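You operate a simulated robot arm through the tools that you are given. There is no shell and no other tool.

You run a simulated robot arm. Do the job below in one go: nothing can be reset, and whatever is moved stays where it is left.

JOB
Set the red slider to the pull tester's peak, slacken the wheel and put the brush in the green tray.
Fine: wheel back to slack before the orange arm opens; the tuft stays in; leave the peak standing.
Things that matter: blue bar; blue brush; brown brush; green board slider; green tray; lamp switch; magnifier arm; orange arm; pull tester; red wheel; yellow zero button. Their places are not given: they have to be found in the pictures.

The check looks at the end state, three seconds after you hand in, the way a careful person would. Anything else that was tipped, shoved, dropped, spilled or broken makes it a failure.

ROBOT AND FRAMES
A 6-joint arm with a two-finger parallel gripper, fixed in place. Base frame: the origin is at the foot of the arm, x ahead of it, y to its left, z up; the work surface is at about z = 0.76. Readings come in m, rad, newtons and seconds.
With the tool pointing down near the work surface it reaches from about 0.26 to 0.68 m from the base axis. Its first joint turns from -2.897 to 2.897 rad. Payload 1.57 kg.
The TCP is the grasp point between the finger pads, 0.03 m short of the fingertips. In the tool frame z runs along the fingers and y along their closing line. The gripper opens to 0.11 m. The fingers are 0.024 m wide and 0.012 m thick; the gripper's body (0.048 by 0.112 m) begins 0.078 m behind the TCP.
Orientation is told as [roll, pitch, yaw] about the base's x, y, z axes, in that order, counted from this pose: with the fingers straight down and closing along the base's y, the tool's x points along the base's -x, its y along +y and its z along -z.

CONTROLS
- The arm moves only by the tool jog_arm. Its argument "series" is one flat list of numbers, 7 for each row, row after row: the turn, a rotation vector about the base's x, y, z in rad, then the shift along the base's x, y, z in cm, then the gripper command, from -1 (shut) to 1 (fully open), values between in proportion. In form: [rx, ry, rz, x, y, z, jaw, rx, ry, rz, x, y, z, jaw, ...]. A call has 1 to 20 rows; each row shifts and turns the commanded pose from where the row before left it. Rows are played at 5 a second. More than 0.05 m and 0.15 rad between two rows, or a gripper value outside its range, and nothing of the call is played. A pose out of reach is approached as far as the arm can. The call stops where the force on the tool passes 50 N (or 10 N more than at its start, if that is more) or the arm is blocked; 0.2 s more then pass. Each finger travels about 0.108 m/s and halts on what it meets, pressing with about 33 N; the grip force reading is that of the motor and also rises with nothing between the fingers. The clock runs only during rows and for 0.2 s after the last one: add rows that do not move to give the fingers time. The reply holds the time, the measured pose of the TCP, the force on the tool along the base axes, the opening and the grip force, in the units named above and with some noise, with the torque about the TCP (base axes, N m) and any sound that the robot's microphone picked up.
- Cameras (640 x 400 px; columns grow to the right, rows downward): "scene" is fixed at [0.4047, 0.5146, 1.3694]; the picture's right is [-0.88, 0.47, 0.00], its down [0.41, 0.77, -0.48] and it looks along [-0.23, -0.42, -0.88] (base axes); focal length 214 px, centre (320, 200). "wrist" rides on the gripper at [0.07, 0.016, -0.141] in the tool frame; the picture's right is [-0.23, 0.97, 0.00], its down [-0.86, -0.20, -0.48] and it looks along [-0.47, -0.11, 0.88] (tool axes); focal length 222 px, centre (320, 200).
- get_image(camera): a new picture of that camera. It takes no simulated time.
- lift_body(by): slides the trunk up (or, below 0, down) by that many m; the arm rides with it, the base frame stays. It gives what a move gives, with no picture.
- locate(camera, pixels): there is no depth. For up to 12 entries [column, row, z] of the newest picture of that camera ("zoom" is the newest enlarged one), the place [x, y] in the base frame at which the ray of that pixel passes the height z, good to about 0.002 m, but the place of the scene camera against the robot may be out by one fixed shift of up to 0.025 m in any direction. It takes no simulated time.
- enlarge(camera, box): a new picture of the part [left, top, right, bottom] of that camera's present view, enlarged. It takes no simulated time.
- sign_off(): hands the job in; it is judged then, once.

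Unless the task says otherwise, let go and move clear before handing in.

The tools are called after "Call:" by a JSON object that holds its "op" and its "data". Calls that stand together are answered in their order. jog_arm: Moves the arm, as the interface text tells. Its arguments: {"type":"object","properties":{"series":{"type":"array","items":{"type":"number"}}},"required":["series"]} The other tools are called the same way: lift_body (by) slides the trunk up or down; get_image (camera) takes a picture; locate (camera, pixels) gives the place at which the rays of pixels pass given heights; enlarge (camera, box) takes an enlarged picture of a part of a camera's view; sign_off () hands the job in.

At the start:

```text
clock: 0.0
ee_pos: [0.3294, 0.2342, 1.1016]
orientation: [-0.002, 0.0, 0.0]
wrist_force: [0.1, 0.4, 0.3]
moment: [-0.02, 0.03, -0.01]
opening: 0.11
finger_force: 0.1
trunk travel left (down, up): [-0.175, 0.415]
```

scene: 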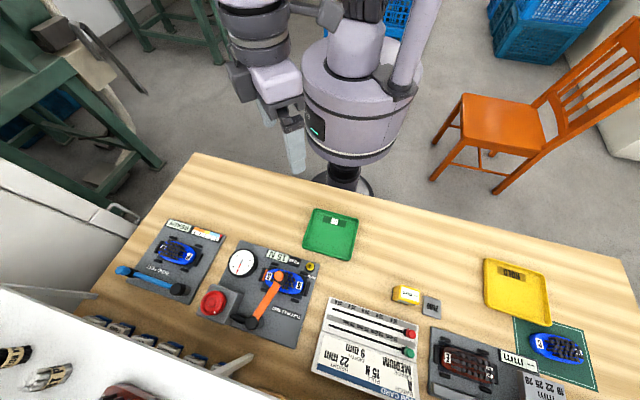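
wrist: 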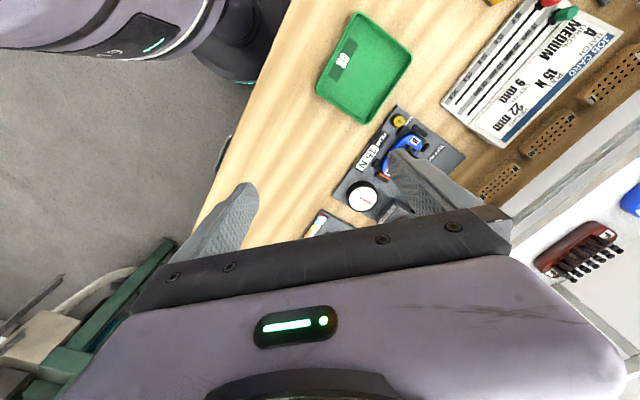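

The first pictures show a pull tester around scene (270,285) with dial, red wheel knob and orange arm over a blue brush, plus a green tray, a job card with two sliders. I'll enlarge the important parts before moving.

Call:
{"op": "enlarge", "data": {"camera": "scene", "box": [190, 220, 340, 350]}}

Call:
{"op": "enlarge", "data": {"camera": "scene", "box": [300, 280, 430, 400]}}

Call:
{"op": "enlarge", "data": {"camera": "scene", "box": [100, 210, 240, 310]}}

Call:
{"op": "enlarge", "data": {"camera": "scene", "box": [380, 250, 620, 400]}}

```text
3.08 times, centred on (265, 285) of scene
```

zoom: 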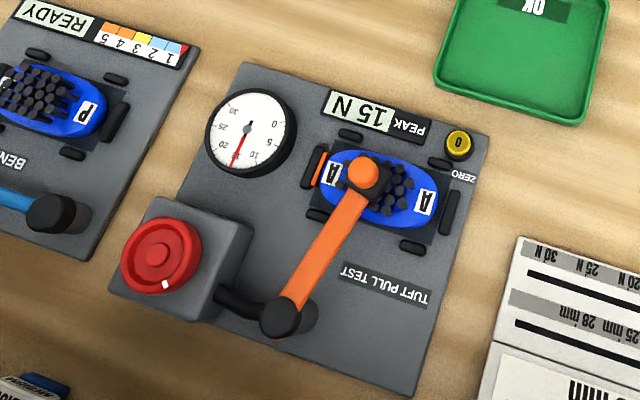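

```text
3.33 times, centred on (365, 340) of scene
```

zoom: 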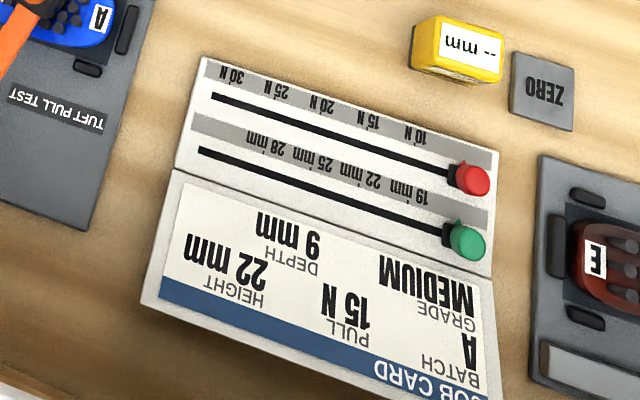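

```text
4.00 times, centred on (170, 260) of scene
```

zoom: 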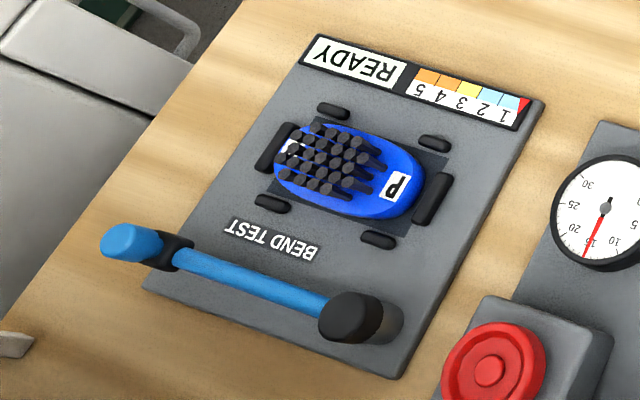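

```text
2.67 times, centred on (500, 325) of scene
```

zoom: 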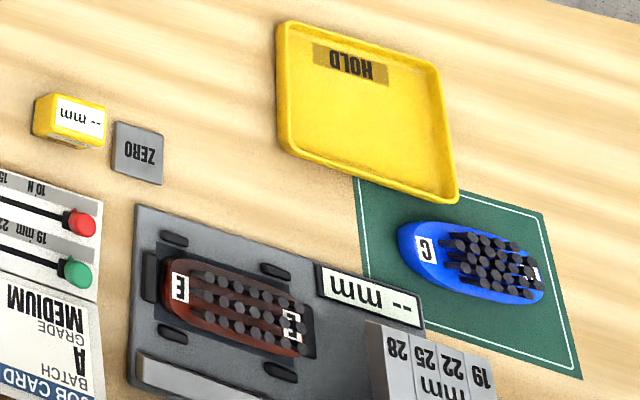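

The tester's display seems to read "PEAK 15 N" with the needle still under load. I'll enlarge the display, the wheel, the arm and the slider scale to be sure.

Call:
{"op": "enlarge", "data": {"camera": "scene", "box": [225, 240, 325, 302]}}

Call:
{"op": "enlarge", "data": {"camera": "scene", "box": [190, 280, 270, 330]}}

Call:
{"op": "enlarge", "data": {"camera": "scene", "box": [320, 290, 430, 359]}}

Call:
{"op": "enlarge", "data": {"camera": "wrist", "box": [320, 90, 480, 240]}}

Call:
{"op": "enlarge", "data": {"camera": "wrist", "box": [440, 0, 640, 125]}}

```text
6.40 times, centred on (275, 271) of scene
```

zoom: 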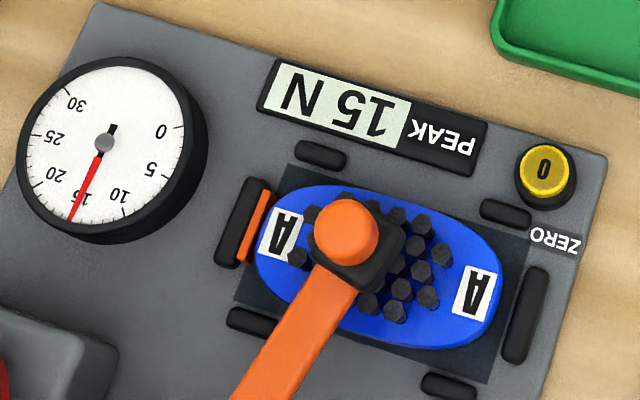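

```text
8.00 times, centred on (230, 305) of scene
```

zoom: 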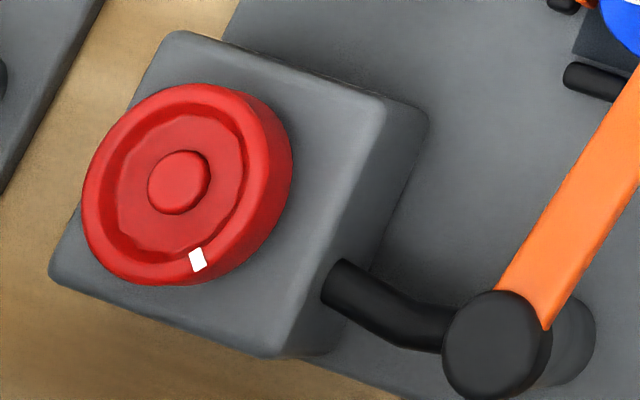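

```text
5.80 times, centred on (375, 324) of scene
```

zoom: 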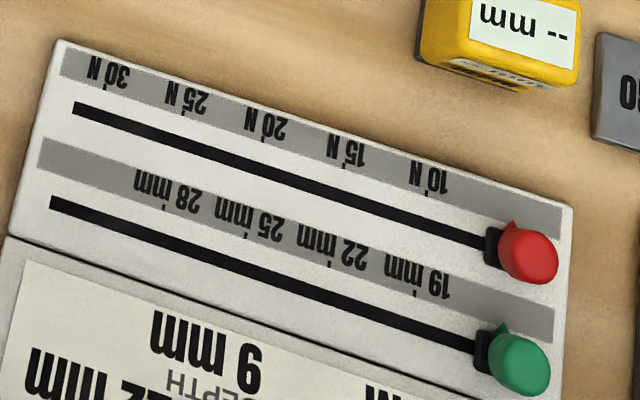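

```text
2.67 times, centred on (400, 165) of wrist
```

zoom: 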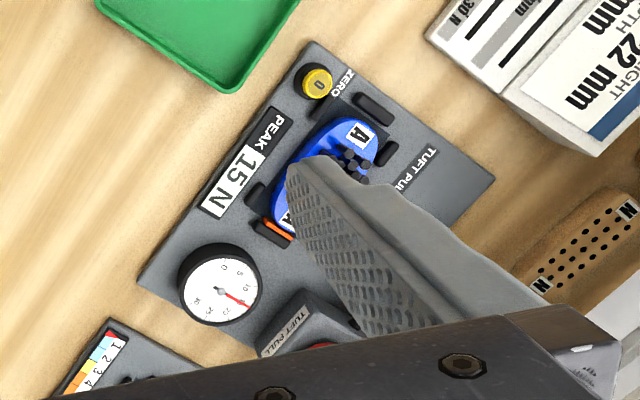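

```text
3.20 times, centred on (540, 62) of wrist
```

zoom: 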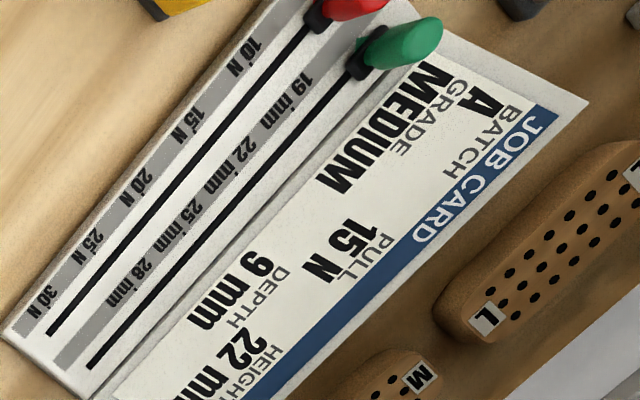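

The dial needle and the PEAK display both read 15 N; the slider scale has 15 N on the upper (red) slot. I'll get rough places from the scene camera before moving the wrist camera over them.

Call:
{"op": "locate", "data": {"camera": "scene", "pixels": [[213, 303, 0.83], [285, 282, 0.78], [274, 275, 0.83], [330, 233, 0.765], [411, 334, 0.785], [411, 353, 0.785], [379, 317, 0.775], [242, 262, 0.78], [311, 267, 0.79], [254, 322, 0.81], [158, 284, 0.8], [517, 285, 0.765]]}}

Call:
{"op": "locate", "data": {"camera": "wrist", "pixels": [[363, 65, 0.765], [400, 121, 0.785], [362, 197, 0.78], [412, 140, 0.78]]}}

```text
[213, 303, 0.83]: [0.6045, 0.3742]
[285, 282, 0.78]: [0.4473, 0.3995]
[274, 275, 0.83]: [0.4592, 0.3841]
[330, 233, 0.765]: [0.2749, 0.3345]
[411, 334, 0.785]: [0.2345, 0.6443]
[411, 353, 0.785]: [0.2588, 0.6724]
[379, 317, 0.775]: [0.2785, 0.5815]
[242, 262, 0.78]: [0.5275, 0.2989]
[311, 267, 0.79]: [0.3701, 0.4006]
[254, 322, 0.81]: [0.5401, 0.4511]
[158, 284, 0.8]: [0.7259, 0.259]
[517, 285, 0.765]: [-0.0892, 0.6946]
```

```text
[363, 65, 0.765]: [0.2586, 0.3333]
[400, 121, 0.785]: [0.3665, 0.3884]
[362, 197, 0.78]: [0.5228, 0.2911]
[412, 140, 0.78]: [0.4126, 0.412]
```

Wrist and scene agree to about 1–2 cm; the wheel is near (0.60, 0.37), at the edge of reach. There's a raised shelf at the scene's bottom left, so I'll look at it and the rest before moving.

Call:
{"op": "enlarge", "data": {"camera": "scene", "box": [0, 250, 280, 400]}}

Call:
{"op": "enlarge", "data": {"camera": "scene", "box": [200, 300, 360, 400]}}

Call:
{"op": "enlarge", "data": {"camera": "wrist", "box": [440, 60, 640, 280]}}

```text
2.29 times, centred on (140, 325) of scene
```

zoom: 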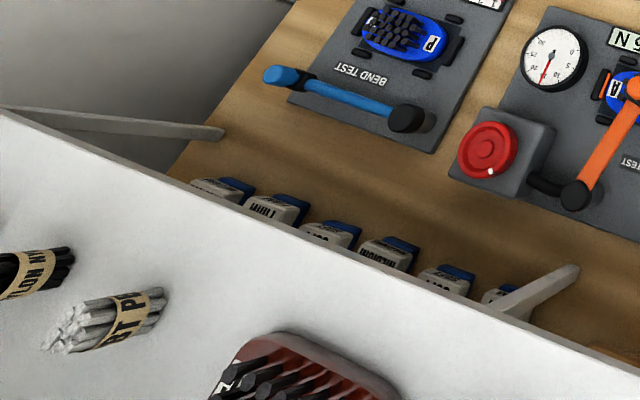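

```text
4.00 times, centred on (280, 350) of scene
```

zoom: 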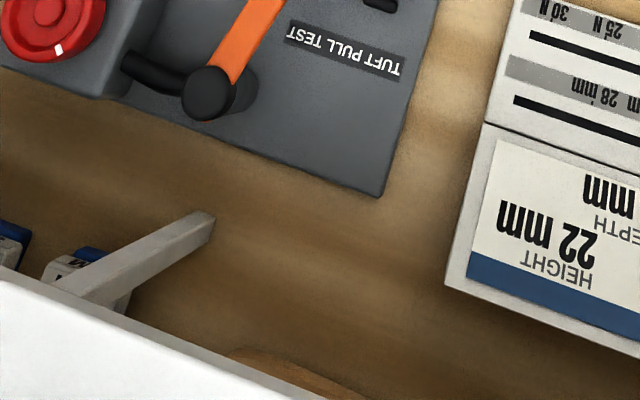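

```text
1.82 times, centred on (540, 170) of wrist
```

zoom: 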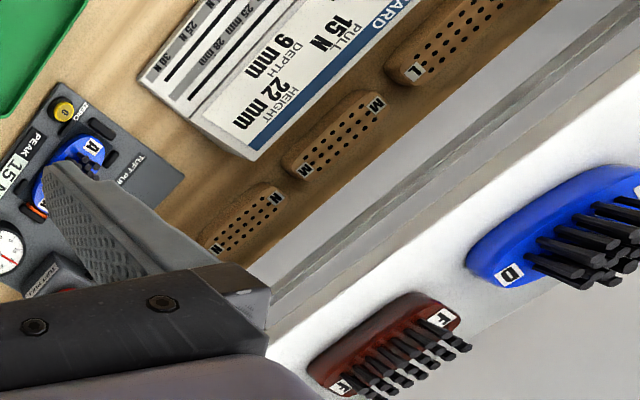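

The table is turned 45° to the base axes; the far shelf edge sits near x+y≈1.09 at z≈0.95 and must be avoided. I'll swing the wrist camera over the tester at safe height for exact places.

Call:
{"op": "jog_arm", "data": {"series": [0, 0, 0.13, 2, 1, -1.5, 1, 0, 0, 0.13, 2, 1, -1.5, 1, 0, 0, 0.13, 2, 1, -1.5, 1, 0, 0, 0.13, 2, 1, -1.5, 1, 0, 0, 0.13, 2, 1, -1.5, 1, 0, 0, 0.13, 2, 1, -1.5, 1, 0, 0, 0, 0, 0, 0, 1]}}

Call:
{"op": "get_image", "data": {"camera": "wrist"}}

Call:
{"op": "get_image", "data": {"camera": "scene"}}

```text
clock: 1.6
ee_pos: [0.4514, 0.2944, 1.0112]
orientation: [-0.001, 0.0, 0.783]
wrist_force: [-0.5, -0.4, 0.4]
moment: [0.02, -0.02, -0.01]
opening: 0.11
finger_force: 0.1
trunk travel left (down, up): [-0.175, 0.415]
```

```text
taken
```

wrist: 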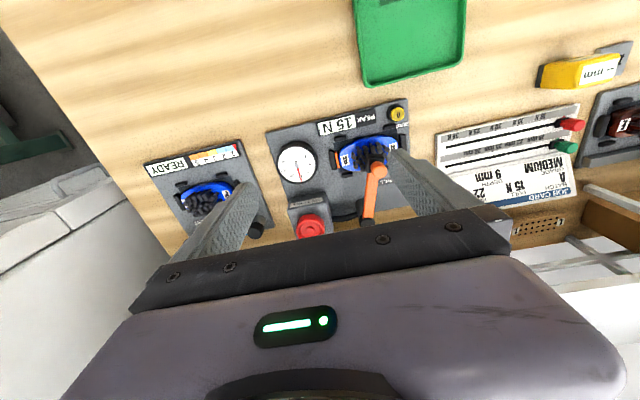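

```text
taken
```

scene: 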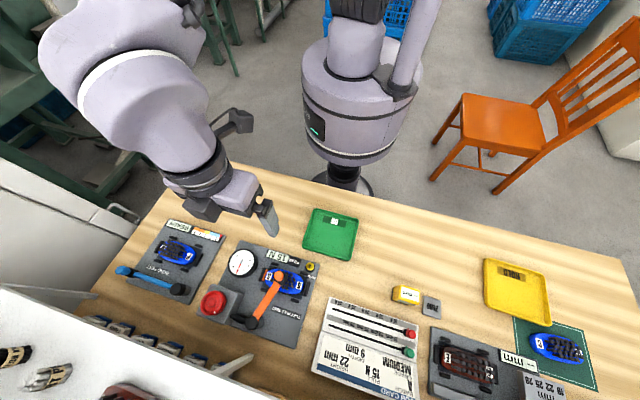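

Now the wrist view shows the tester with dial (296,162), wheel (310,226) and orange arm (375,180). I'll enlarge it for the markings around the wheel.

Call:
{"op": "enlarge", "data": {"camera": "wrist", "box": [260, 90, 420, 240]}}

Call:
{"op": "enlarge", "data": {"camera": "wrist", "box": [280, 185, 350, 240]}}

Call:
{"op": "enlarge", "data": {"camera": "wrist", "box": [430, 90, 600, 220]}}

Call:
{"op": "locate", "data": {"camera": "wrist", "pixels": [[310, 226, 0.83], [310, 226, 0.8], [296, 162, 0.78], [398, 114, 0.785], [378, 168, 0.83], [378, 168, 0.8], [367, 222, 0.8], [570, 124, 0.79], [566, 146, 0.79], [412, 40, 0.765]]}}

Call:
{"op": "locate", "data": {"camera": "scene", "pixels": [[213, 303, 0.83], [213, 303, 0.8], [242, 262, 0.78], [311, 267, 0.785], [274, 275, 0.83], [274, 275, 0.8], [254, 322, 0.8], [411, 334, 0.79], [411, 353, 0.79], [330, 233, 0.765]]}}

```text
2.67 times, centred on (340, 165) of wrist
```

zoom: 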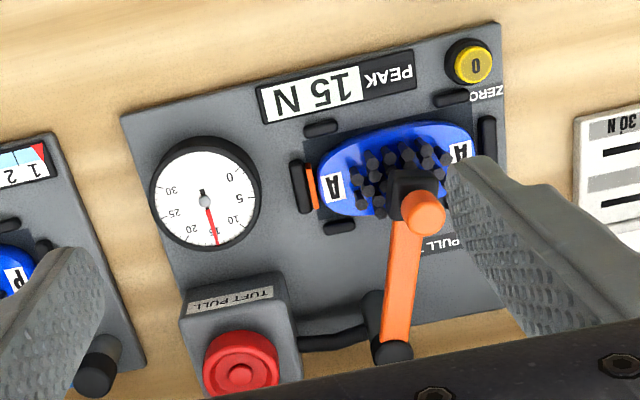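

```text
7.27 times, centred on (315, 212) of wrist
```

zoom: 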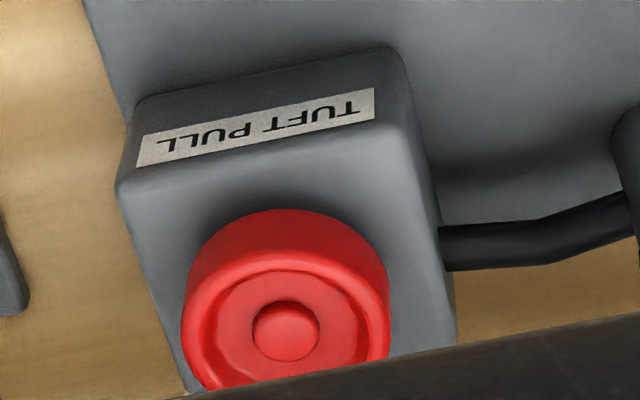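

```text
3.08 times, centred on (515, 155) of wrist
```

zoom: 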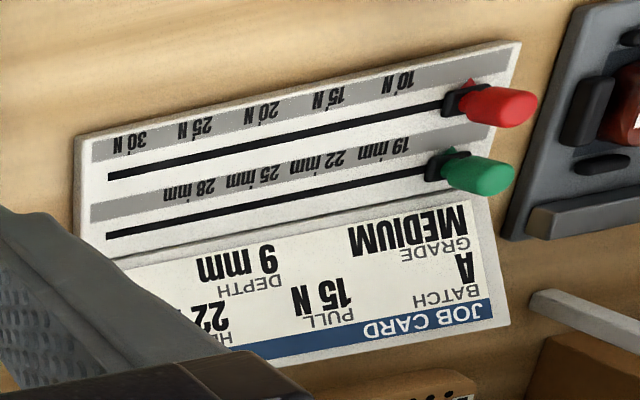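

```text
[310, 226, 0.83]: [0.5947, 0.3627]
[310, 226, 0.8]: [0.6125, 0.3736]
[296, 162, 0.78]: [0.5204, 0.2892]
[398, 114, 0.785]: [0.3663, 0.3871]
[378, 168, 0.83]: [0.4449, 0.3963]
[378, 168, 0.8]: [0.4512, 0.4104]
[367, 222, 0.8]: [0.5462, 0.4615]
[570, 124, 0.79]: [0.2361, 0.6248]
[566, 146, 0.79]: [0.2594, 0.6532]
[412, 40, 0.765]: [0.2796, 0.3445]
```

```text
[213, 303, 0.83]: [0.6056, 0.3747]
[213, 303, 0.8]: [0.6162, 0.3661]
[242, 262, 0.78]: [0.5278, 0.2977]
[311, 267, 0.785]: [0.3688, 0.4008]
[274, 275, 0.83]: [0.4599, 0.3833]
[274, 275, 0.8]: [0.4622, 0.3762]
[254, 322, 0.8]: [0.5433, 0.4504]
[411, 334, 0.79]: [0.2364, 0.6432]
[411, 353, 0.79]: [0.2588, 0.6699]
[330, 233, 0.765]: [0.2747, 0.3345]
```

The wheel top triangulates to about (0.598, 0.364, 0.825), ~6 cm wide, with no arrow seen yet. I'll go nearer so the wheel is mid-picture and look for tighten/slack marks.

Call:
{"op": "jog_arm", "data": {"series": [0, 0, 0, 3, 1.2, -2.0, 1, 0, 0, 0, 3, 1.2, -2.0, 1, 0, 0, 0, 2.5, 1.0, -1.5, 1, 0, 0, 0, 0, 0, 0, 1]}}

Call:
{"op": "get_image", "data": {"camera": "wrist"}}

Call:
{"op": "enlarge", "data": {"camera": "wrist", "box": [240, 140, 400, 240]}}

```text
clock: 2.6
ee_pos: [0.5356, 0.3281, 0.9559]
orientation: [0.001, 0.001, 0.783]
wrist_force: [-0.3, -0.7, 0.2]
moment: [0.0, -0.04, 0.01]
opening: 0.1098
finger_force: 0.2
trunk travel left (down, up): [-0.175, 0.415]
```

```text
taken
```

wrist: 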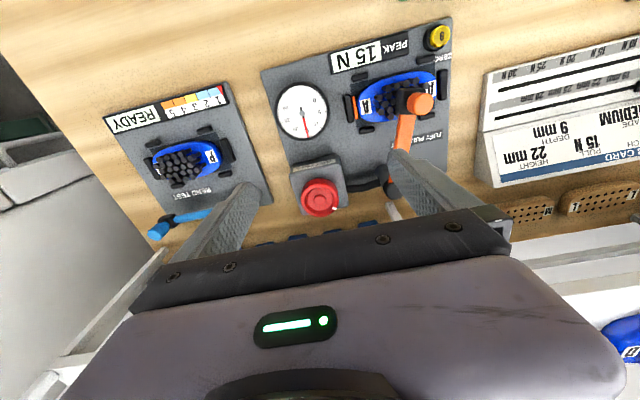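

```text
4.00 times, centred on (320, 190) of wrist
```

zoom: 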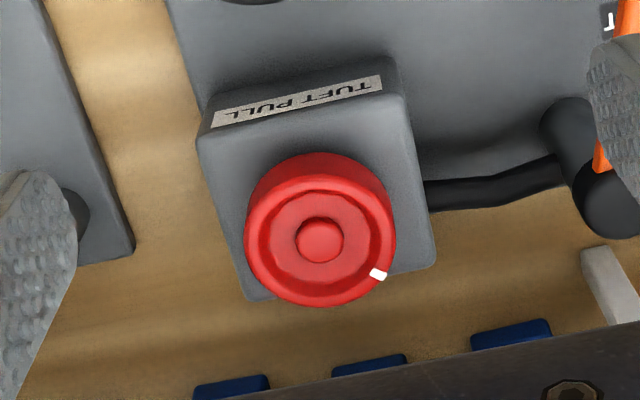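

The wheel is clear at zoom (320,240), white mark at (378,273); no arrow is printed. I'll pin down wheel, mark and nearby obstacles from this new viewpoint.

Call:
{"op": "locate", "data": {"camera": "zoom", "pixels": [[320, 240, 0.83], [320, 240, 0.82], [320, 240, 0.81], [378, 273, 0.82], [246, 240, 0.82], [396, 235, 0.82], [318, 305, 0.82], [320, 172, 0.82], [610, 205, 0.8], [205, 145, 0.81], [395, 95, 0.81]]}}

Call:
{"op": "enlarge", "data": {"camera": "wrist", "box": [270, 80, 334, 140]}}

Call:
{"op": "enlarge", "data": {"camera": "wrist", "box": [340, 60, 460, 200]}}

Call:
{"op": "enlarge", "data": {"camera": "scene", "box": [228, 246, 258, 278]}}

```text
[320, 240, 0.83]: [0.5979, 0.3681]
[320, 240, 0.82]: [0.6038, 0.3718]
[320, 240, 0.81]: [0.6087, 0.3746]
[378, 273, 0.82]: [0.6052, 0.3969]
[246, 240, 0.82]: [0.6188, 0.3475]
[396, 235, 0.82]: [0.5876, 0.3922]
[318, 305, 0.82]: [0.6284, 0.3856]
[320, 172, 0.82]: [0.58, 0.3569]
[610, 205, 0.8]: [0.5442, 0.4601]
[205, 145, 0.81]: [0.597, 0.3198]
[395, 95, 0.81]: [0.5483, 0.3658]
```

```text
6.67 times, centred on (302, 110) of wrist
```

zoom: 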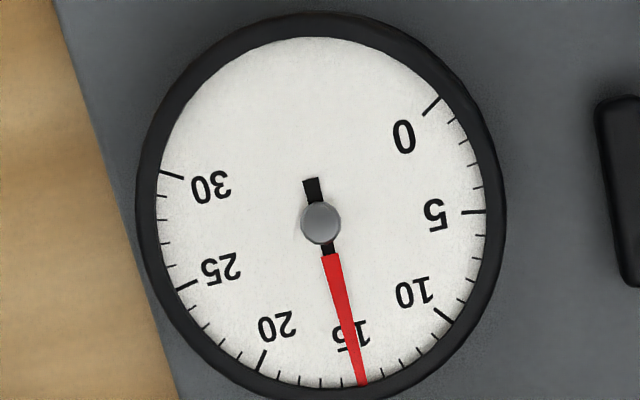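

```text
2.86 times, centred on (400, 130) of wrist
```

zoom: 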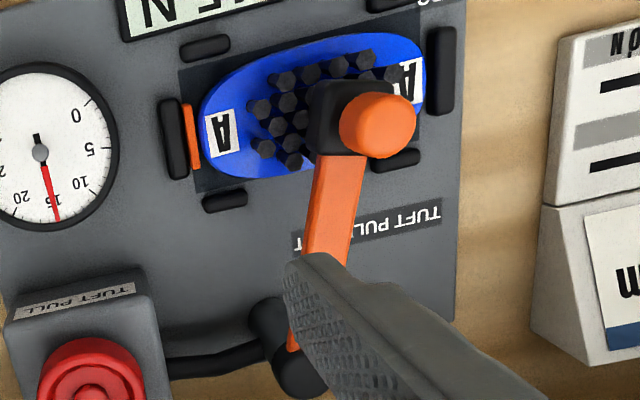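

```text
12.50 times, centred on (243, 262) of scene
```

zoom: 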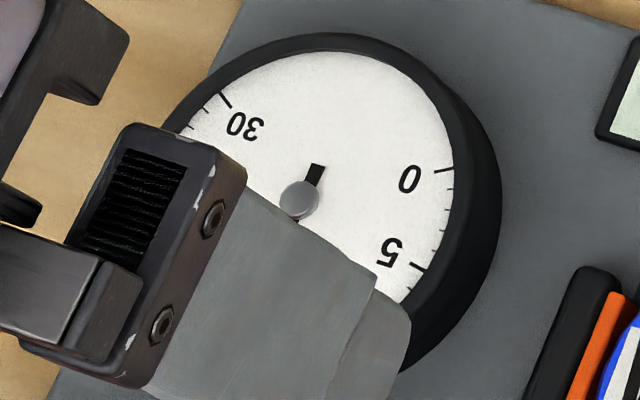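

The needle stands right at 15 N; wheel hub is near (0.599, 0.368), rim ~55 mm wide, top ≈0.83, mark pointing along base +y. I'll test whether the arm reaches over the wheel at a safe height, with the jaws at about 8 cm.

Call:
{"op": "jog_arm", "data": {"series": [0, 0, 0, 2, 1.3, -0.6, 0.4545, 0, 0, 0, 2, 1.3, -0.6, 0.4545, 0, 0, 0, 2.3, 1.4, -0.6, 0.4545, 0, 0, 0, 0, 0, 0, 0.4545]}}

Call:
{"op": "get_image", "data": {"camera": "wrist"}}

Call:
{"op": "get_image", "data": {"camera": "scene"}}

```text
clock: 3.6
ee_pos: [0.5863, 0.3611, 0.9393]
orientation: [0.0, 0.0, 0.781]
wrist_force: [0.8, -0.1, -0.4]
moment: [-0.03, 0.04, 0.03]
opening: 0.08
finger_force: 0.0
out of reach, approached as far as the arm can: row 3
trunk travel left (down, up): [-0.175, 0.415]
```

```text
taken
```

wrist: 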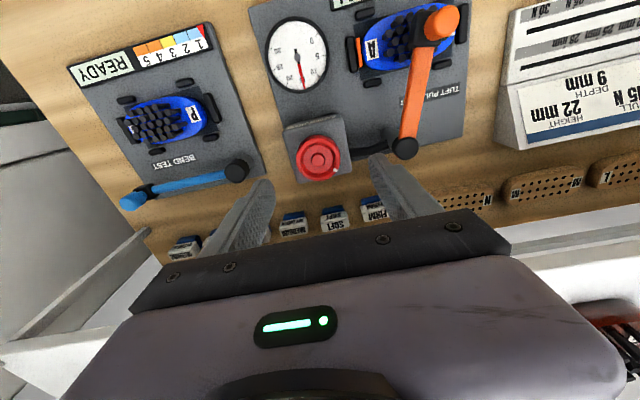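

```text
taken
```

scene: 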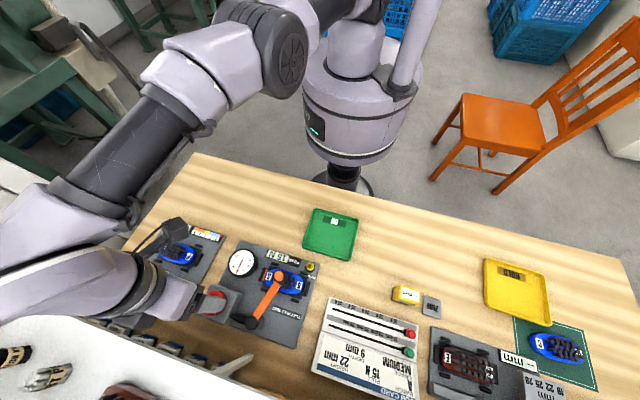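

The arm stopped at r≈0.689, short of the wheel's 0.703, so a small outward tilt of the tool is needed. I'll yaw back (room to turn counter-clockwise) and tilt 0.12 rad outward at this height, then check where it ends up.

Call:
{"op": "jog_arm", "data": {"series": [0, 0, -0.143, -0.5, -0.3, 0, 0.4545, 0, 0, -0.143, -0.5, -0.3, 0, 0.4545, 0, 0, -0.143, 0, 0, 0, 0.4545, 0.0412, -0.1127, 0, 0, 0, 0, 0.4545, 0, 0, 0, 0, 0, 0, 0.4545]}}

```text
clock: 4.8
ee_pos: [0.5772, 0.357, 0.9405]
orientation: [0.0, -0.12, 0.35]
wrist_force: [-0.5, 0.0, 0.7]
moment: [0.02, 0.0, 0.03]
opening: 0.08
finger_force: 0.0
trunk travel left (down, up): [-0.175, 0.415]
```

The tilt was taken; the tool is at (0.577, 0.357, 0.941) with yaw 0.35. I'll take a picture here to triangulate the wheel once more.

Call:
{"op": "get_image", "data": {"camera": "wrist"}}

Call:
{"op": "enlarge", "data": {"camera": "wrist", "box": [260, 110, 420, 210]}}

```text
taken
```

wrist: 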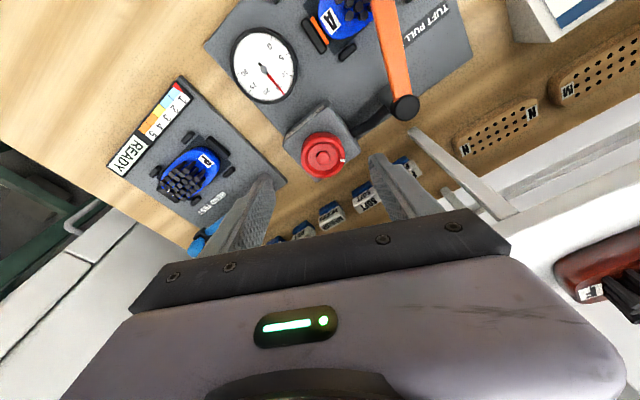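

```text
4.00 times, centred on (340, 160) of wrist
```

zoom: 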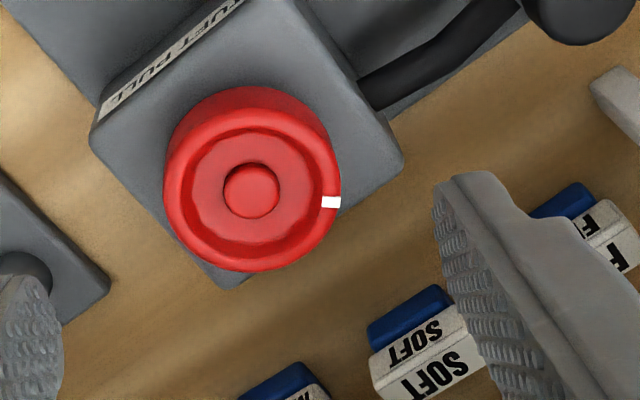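

Good close view: hub at zoom (251,190), rim from 166 to 340, mark at (331,202). Locating hub and rim plus box top corners at several heights.

Call:
{"op": "locate", "data": {"camera": "zoom", "pixels": [[251, 190, 0.835], [251, 190, 0.825], [251, 190, 0.815], [166, 190, 0.825], [340, 190, 0.825], [248, 271, 0.825], [252, 108, 0.825], [331, 202, 0.825], [92, 145, 0.8], [402, 165, 0.8], [228, 288, 0.8], [625, 125, 0.8]]}}

Call:
{"op": "locate", "data": {"camera": "wrist", "pixels": [[405, 107, 0.82], [405, 107, 0.8], [240, 205, 0.79], [205, 235, 0.8], [380, 165, 0.83]]}}

```text
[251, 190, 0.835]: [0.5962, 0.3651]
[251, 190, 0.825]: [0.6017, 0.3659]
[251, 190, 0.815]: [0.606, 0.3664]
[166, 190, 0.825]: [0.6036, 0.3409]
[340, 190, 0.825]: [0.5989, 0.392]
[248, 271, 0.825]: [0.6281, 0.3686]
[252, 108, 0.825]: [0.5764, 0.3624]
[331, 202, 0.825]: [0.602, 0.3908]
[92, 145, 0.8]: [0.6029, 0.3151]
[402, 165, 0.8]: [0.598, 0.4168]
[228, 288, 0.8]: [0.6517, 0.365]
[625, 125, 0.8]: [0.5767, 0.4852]
```

```text
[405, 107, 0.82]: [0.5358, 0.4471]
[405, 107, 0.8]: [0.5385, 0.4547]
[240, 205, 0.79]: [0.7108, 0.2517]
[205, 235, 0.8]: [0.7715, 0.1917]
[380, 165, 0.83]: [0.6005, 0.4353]
```

Hub resolves to about (0.5945, 0.365), top ≈0.838, box top ≈0.812, rim ≈50 mm. I'll centre over it first and verify reach before going down.

Call:
{"op": "jog_arm", "data": {"series": [0, 0, 0, 1.48, 0.7, -1.0, 0.4545, 0, 0, 0, 0, 0, -1.5, 0.4545, 0, 0, 0, 0, 0, 0, 0.4545]}}

Call:
{"op": "get_image", "data": {"camera": "wrist"}}

Call:
{"op": "enlarge", "data": {"camera": "wrist", "box": [240, 90, 420, 230]}}

Call:
{"op": "get_image", "data": {"camera": "scene"}}

```text
clock: 5.6
ee_pos: [0.5936, 0.3627, 0.9155]
orientation: [0.0, -0.12, 0.352]
wrist_force: [-0.7, 0.7, 0.1]
moment: [0.01, -0.01, -0.02]
opening: 0.08
finger_force: 0.1
trunk travel left (down, up): [-0.175, 0.415]
```

```text
taken
```

wrist: 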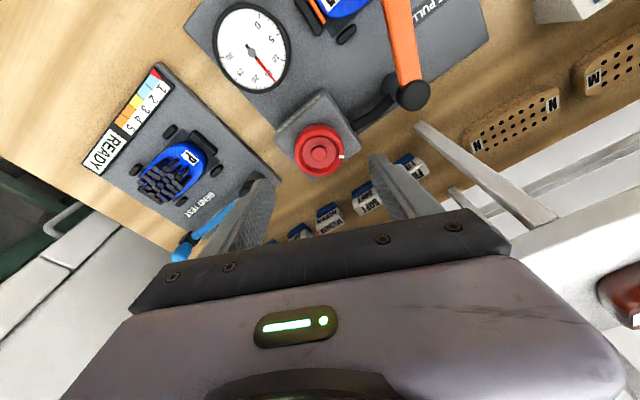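

```text
2.86 times, centred on (330, 160) of wrist
```

zoom: 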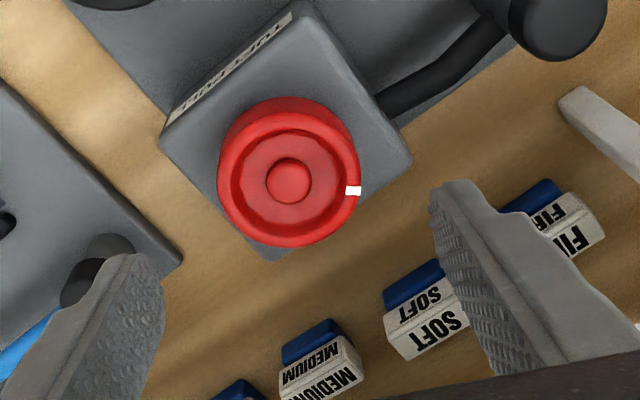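

```text
taken
```

scene: 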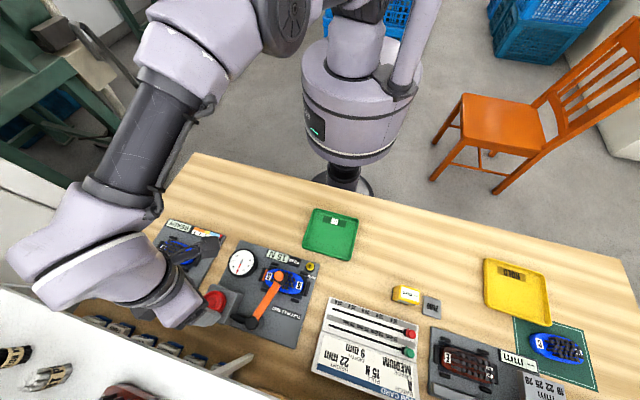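

Reach is fine here. Hub at zoom (289,181) lines up laterally between the fingers; a last locate check before the descent.

Call:
{"op": "locate", "data": {"camera": "zoom", "pixels": [[289, 181, 0.84], [289, 181, 0.83], [220, 185, 0.835], [360, 180, 0.835], [352, 191, 0.835], [409, 165, 0.812], [160, 142, 0.812], [265, 260, 0.812], [218, 150, 0.812]]}}

```text
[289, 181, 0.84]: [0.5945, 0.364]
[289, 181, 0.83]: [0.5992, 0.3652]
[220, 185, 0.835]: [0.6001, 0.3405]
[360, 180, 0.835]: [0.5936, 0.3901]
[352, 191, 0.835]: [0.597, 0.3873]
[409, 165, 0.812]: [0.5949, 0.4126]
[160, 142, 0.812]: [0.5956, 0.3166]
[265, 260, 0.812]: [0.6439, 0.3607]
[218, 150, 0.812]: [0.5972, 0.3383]
```

Centre confirmed at (0.595, 0.3645). Descending to TCP z≈0.848 so the tips sit about 5 mm above the box.

Call:
{"op": "jog_arm", "data": {"series": [0, 0, 0, 0, 0.1, -2.0, 0.4545, 0, 0, 0, 0, 0, -2.0, 0.4545, 0, 0, 0, 0, 0, -1.5, 0.4545, 0, 0, 0, 0, 0, -1.2, 0.4545, 0, 0, 0, 0, 0, 0, 0.4545]}}

Call:
{"op": "get_image", "data": {"camera": "wrist"}}

Call:
{"op": "enlarge", "data": {"camera": "wrist", "box": [220, 90, 420, 230]}}

Call:
{"op": "get_image", "data": {"camera": "scene"}}

```text
clock: 6.8
ee_pos: [0.5922, 0.364, 0.8496]
orientation: [0.001, -0.121, 0.353]
wrist_force: [1.0, 0.7, 5.7]
moment: [-0.25, -0.07, -0.03]
opening: 0.0803
finger_force: 0.3
trunk travel left (down, up): [-0.175, 0.415]
```

```text
taken
```

wrist: 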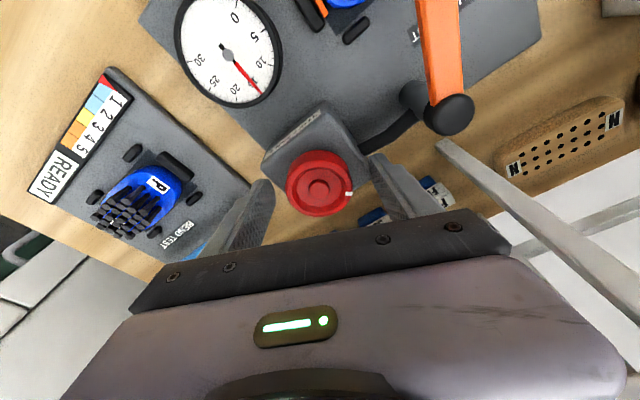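

```text
2.86 times, centred on (320, 160) of wrist
```

zoom: 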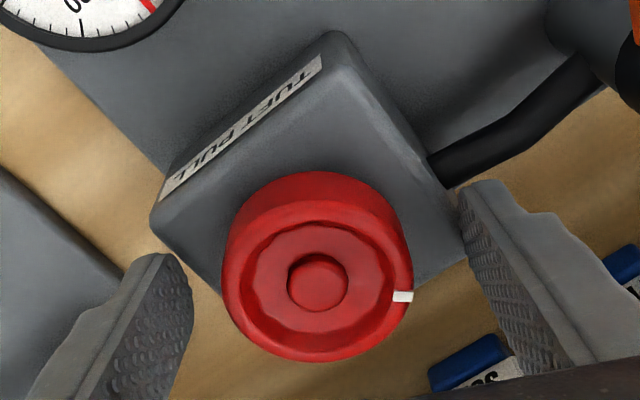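

```text
taken
```

scene: 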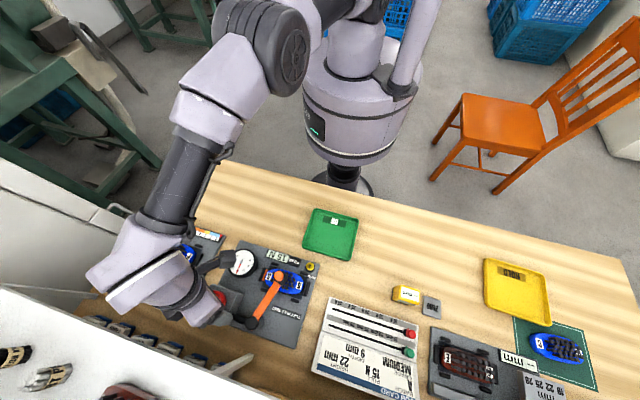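

A 5.7 N upward push with moment shows the −y fingertip just touching the box corner, so I'll rise 3 mm, then close on the wheel.

Call:
{"op": "jog_arm", "data": {"series": [0, 0, 0, 0.03, -0.1, 0.3, 0.4545, 0, 0, 0, 0, 0, 0, 0.2, 0, 0, 0, 0, 0, 0, 0.0, 0, 0, 0, 0, 0, 0, -0.2, 0, 0, 0, 0, 0, 0, -0.4, 0, 0, 0, 0, 0, 0, -0.4]}}

Call:
{"op": "get_image", "data": {"camera": "wrist"}}

Call:
{"op": "enlarge", "data": {"camera": "wrist", "box": [160, 0, 380, 220]}}

Call:
{"op": "enlarge", "data": {"camera": "scene", "box": [228, 246, 258, 278]}}

```text
clock: 8.2
ee_pos: [0.5926, 0.3632, 0.8507]
orientation: [-0.001, -0.119, 0.353]
wrist_force: [-4.4, 4.3, -1.6]
moment: [0.27, 0.21, 0.0]
opening: 0.0496
finger_force: 44.6
trunk travel left (down, up): [-0.175, 0.415]
```

```text
taken
```

wrist: 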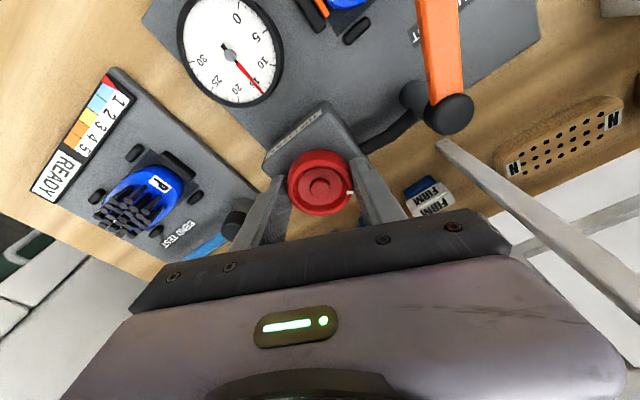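

```text
1.82 times, centred on (270, 110) of wrist
```

zoom: 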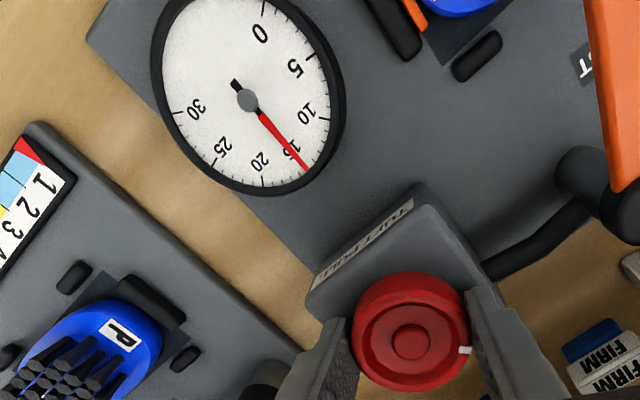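

```text
12.50 times, centred on (243, 262) of scene
```

zoom: 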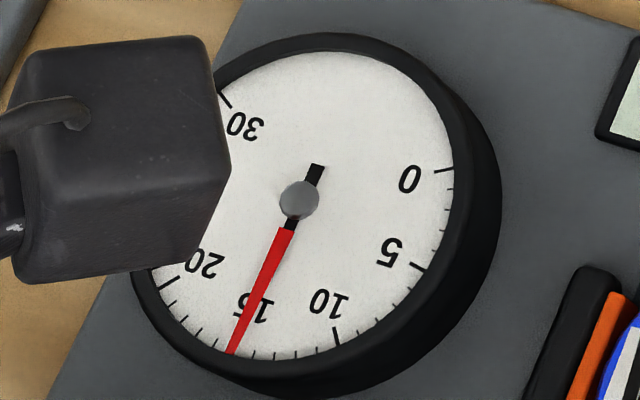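

Wheel is gripped (0.0496 m) and the needle is still at 15. I'll nudge it 0.03 rad counter-clockwise and compare the needle with this picture (scene zoom tip at (230,352)).

Call:
{"op": "jog_arm", "data": {"series": [0, 0, 0.03, 0, 0, 0, -0.4, 0, 0, 0, 0, 0, 0, -0.4]}}

Call:
{"op": "enlarge", "data": {"camera": "scene", "box": [228, 246, 258, 278]}}

Call:
{"op": "enlarge", "data": {"camera": "wrist", "box": [160, 0, 380, 220]}}

```text
clock: 8.8
ee_pos: [0.5924, 0.3629, 0.8501]
orientation: [-0.001, -0.118, 0.382]
wrist_force: [-1.6, 4.0, -1.7]
moment: [0.08, 0.55, 0.0]
opening: 0.0494
finger_force: 45.1
trunk travel left (down, up): [-0.175, 0.415]
```

```text
12.50 times, centred on (243, 262) of scene
```

zoom: 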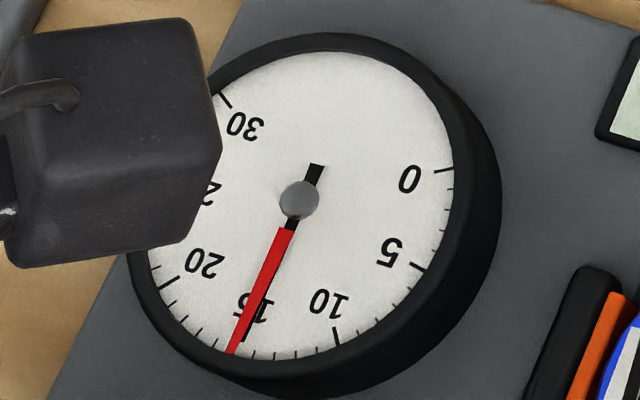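

```text
1.82 times, centred on (270, 110) of wrist
```

zoom: 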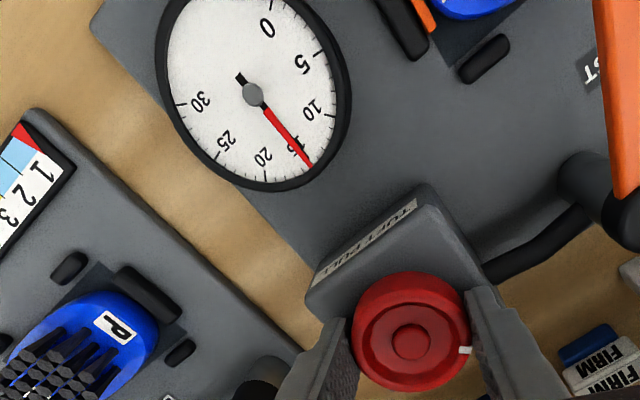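

The mark moved with the jaws but the needle change is too small to judge. I'll zoom in on the needle tip itself for a finer baseline, then nudge again.

Call:
{"op": "enlarge", "data": {"camera": "scene", "box": [232, 269, 246, 278]}}

Call:
{"op": "enlarge", "data": {"camera": "scene", "box": [255, 243, 295, 268]}}

```text
16.00 times, centred on (239, 274) of scene
```

zoom: 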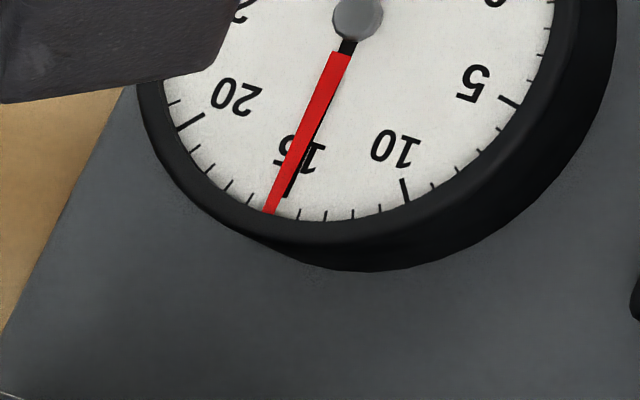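

```text
16.00 times, centred on (275, 256) of scene
```

zoom: 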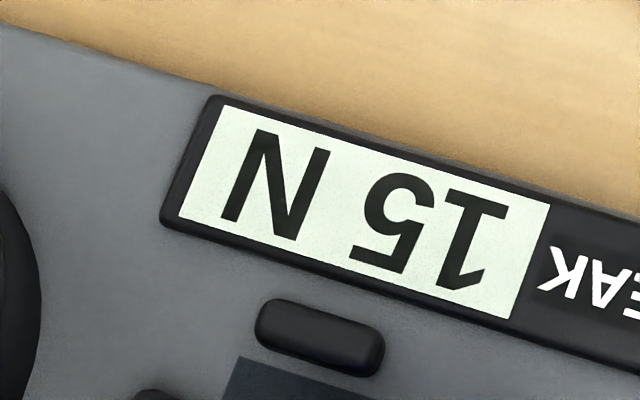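

Baseline at 16×: needle tip at (268,212) just past the 15 tick, display 15 N. Another 0.05 rad counter-clockwise, then compare.

Call:
{"op": "jog_arm", "data": {"series": [0, 0, 0.05, 0, 0, 0, -0.4, 0, 0, 0, 0, 0, 0, -0.4]}}

Call:
{"op": "enlarge", "data": {"camera": "scene", "box": [232, 269, 246, 278]}}

Call:
{"op": "enlarge", "data": {"camera": "wrist", "box": [240, 140, 400, 240]}}

```text
clock: 9.4
ee_pos: [0.5922, 0.3635, 0.8499]
orientation: [0.0, -0.12, 0.433]
wrist_force: [-0.8, 3.6, -3.0]
moment: [0.33, 0.03, 0.01]
opening: 0.0495
finger_force: 44.4
trunk travel left (down, up): [-0.175, 0.415]
```

```text
16.00 times, centred on (239, 274) of scene
```

zoom: 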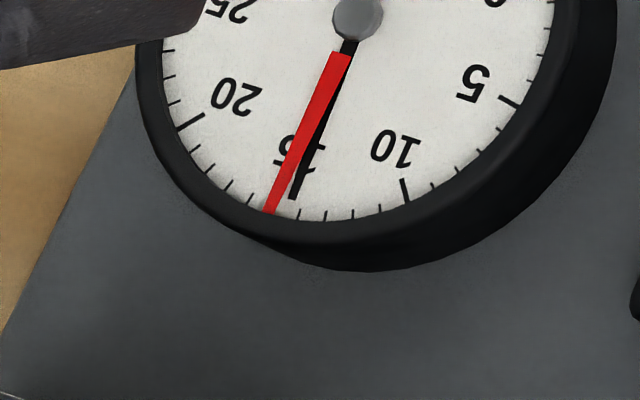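

```text
4.00 times, centred on (320, 190) of wrist
```

zoom: 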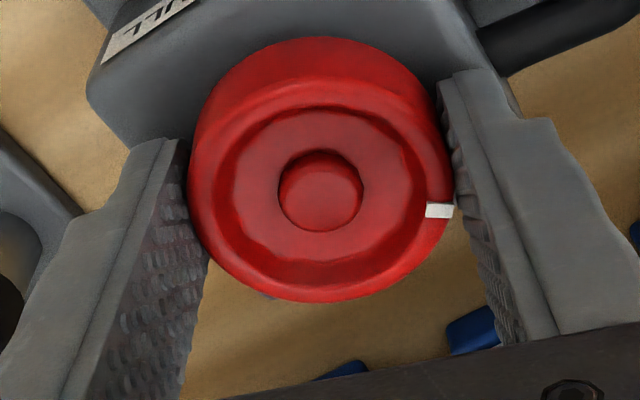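

The black live needle has separated from the red peak hand and moved below 15, so counter-clockwise slackens and the peak hand stays. I'll continue 0.6 rad counter-clockwise about the hub.

Call:
{"op": "jog_arm", "data": {"series": [0, 0, 0.1, 0.013, -0.027, 0, -0.4, 0, 0, 0.1, 0.015, -0.026, 0, -0.4, 0, 0, 0.1, 0.018, -0.024, 0, -0.4, 0, 0, 0.1, 0.02, -0.022, 0, -0.4, 0, 0, 0.1, 0.022, -0.02, 0, -0.4, 0, 0, 0.1, 0.024, -0.018, 0, -0.4, 0, 0, 0, 0, 0, 0, -0.4]}}

Call:
{"op": "enlarge", "data": {"camera": "scene", "box": [228, 246, 258, 278]}}

Call:
{"op": "get_image", "data": {"camera": "wrist"}}

Call:
{"op": "get_image", "data": {"camera": "scene"}}

```text
clock: 11.0
ee_pos: [0.5935, 0.3621, 0.85]
orientation: [0.002, -0.118, 1.032]
wrist_force: [-2.4, 13.6, -3.0]
moment: [-0.12, 0.55, 0.02]
opening: 0.0493
finger_force: 45.0
trunk travel left (down, up): [-0.175, 0.415]
```

```text
12.50 times, centred on (243, 262) of scene
```

zoom: 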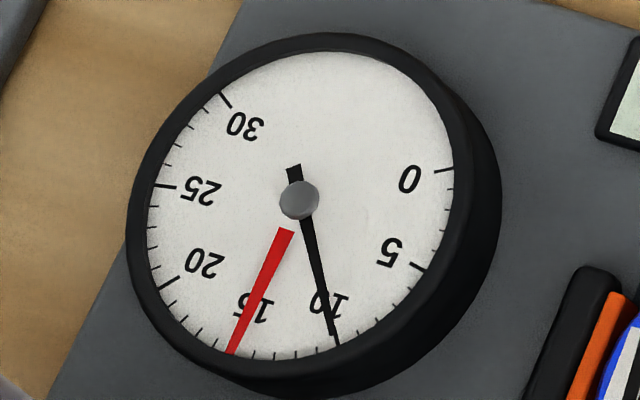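

```text
taken
```

wrist: 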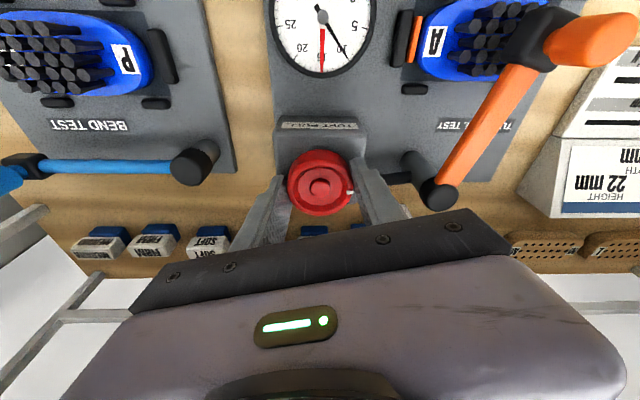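

```text
taken
```

scene: 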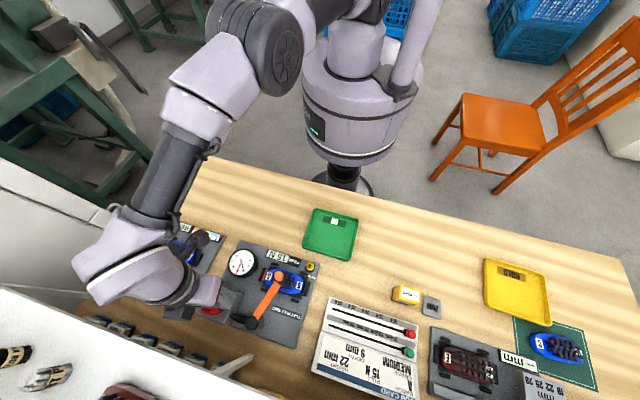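

Live needle is now at 10 N with the red hand still at 15. I'll turn another 0.27 rad (easing the 13 N side force), then open, swing back and regrip.

Call:
{"op": "jog_arm", "data": {"series": [0, 0, 0.135, 0.03, 0.05, 0, -0.4, 0, 0, 0.135, 0.04, 0.05, 0, -0.4, 0, 0, 0, 0, 0, 0, -0.4]}}

Call:
{"op": "enlarge", "data": {"camera": "scene", "box": [228, 246, 258, 278]}}

```text
clock: 11.8
ee_pos: [0.5926, 0.3625, 0.8502]
orientation: [0.0, -0.119, 1.304]
wrist_force: [-2.5, 5.6, 2.4]
moment: [-0.47, 0.55, 0.01]
opening: 0.0496
finger_force: 45.2
trunk travel left (down, up): [-0.175, 0.415]
```

```text
12.50 times, centred on (243, 262) of scene
```

zoom: 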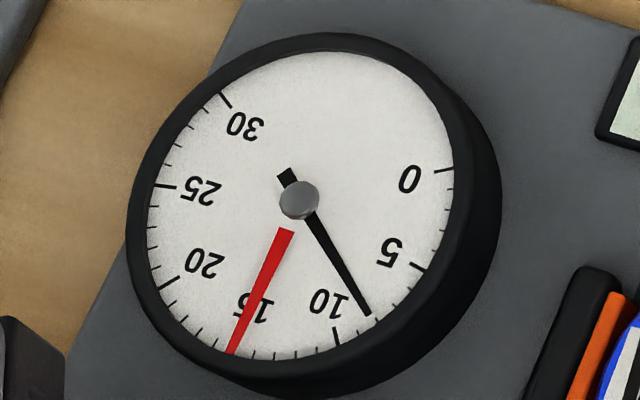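

Live load is about 8 N now. I'll open to 8 cm, rise 2 mm, swing back to yaw ≈0.25 and look before regripping.

Call:
{"op": "jog_arm", "data": {"series": [0, 0, 0, 0, 0, 0, 0.0, 0, 0, 0, 0, 0, 0.2, 0.4545, 0, 0, 0, 0, 0, 0, 0.4545, 0, 0, -0.15, -0.02, 0.03, 0, 0.4545, 0, 0, -0.15, -0.02, 0.03, 0, 0.4545, 0, 0, -0.15, -0.02, 0.03, 0, 0.4545, 0, 0, -0.15, -0.02, 0.03, 0, 0.4545, 0, 0, -0.15, -0.03, 0.02, 0, 0.4545, 0, 0, -0.15, -0.03, 0.02, 0, 0.4545, 0, 0, -0.15, -0.03, 0.02, 0, 0.4545, 0, 0, 0, 0, 0, 0, 0.4545]}}

Call:
{"op": "enlarge", "data": {"camera": "scene", "box": [228, 246, 258, 278]}}

Call:
{"op": "get_image", "data": {"camera": "wrist"}}

Call:
{"op": "enlarge", "data": {"camera": "wrist", "box": [220, 90, 420, 230]}}

```text
clock: 14.2
ee_pos: [0.5923, 0.3648, 0.8524]
orientation: [0.0, -0.12, 0.253]
wrist_force: [-0.1, -0.3, 0.6]
moment: [-0.05, 0.0, -0.02]
opening: 0.0801
finger_force: 0.1
trunk travel left (down, up): [-0.175, 0.415]
```

```text
12.50 times, centred on (243, 262) of scene
```

zoom: 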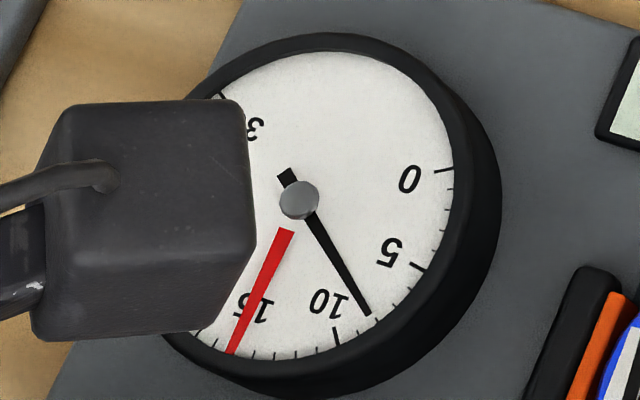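

```text
taken
```

wrist: 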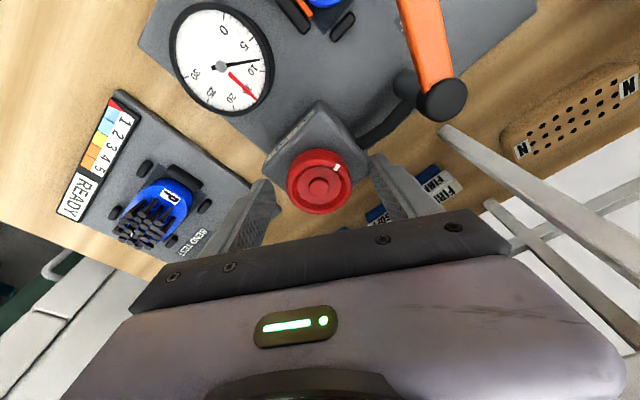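

```text
2.86 times, centred on (320, 160) of wrist
```

zoom: 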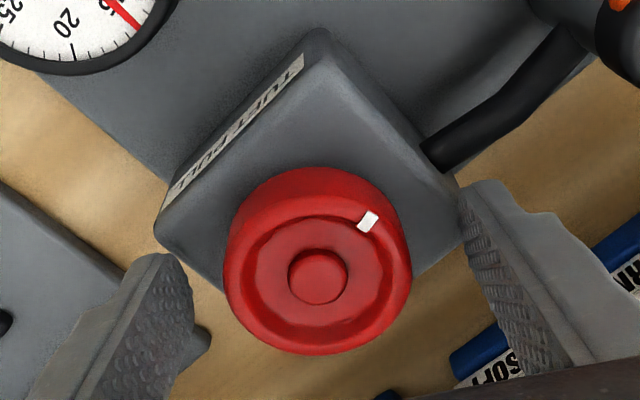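

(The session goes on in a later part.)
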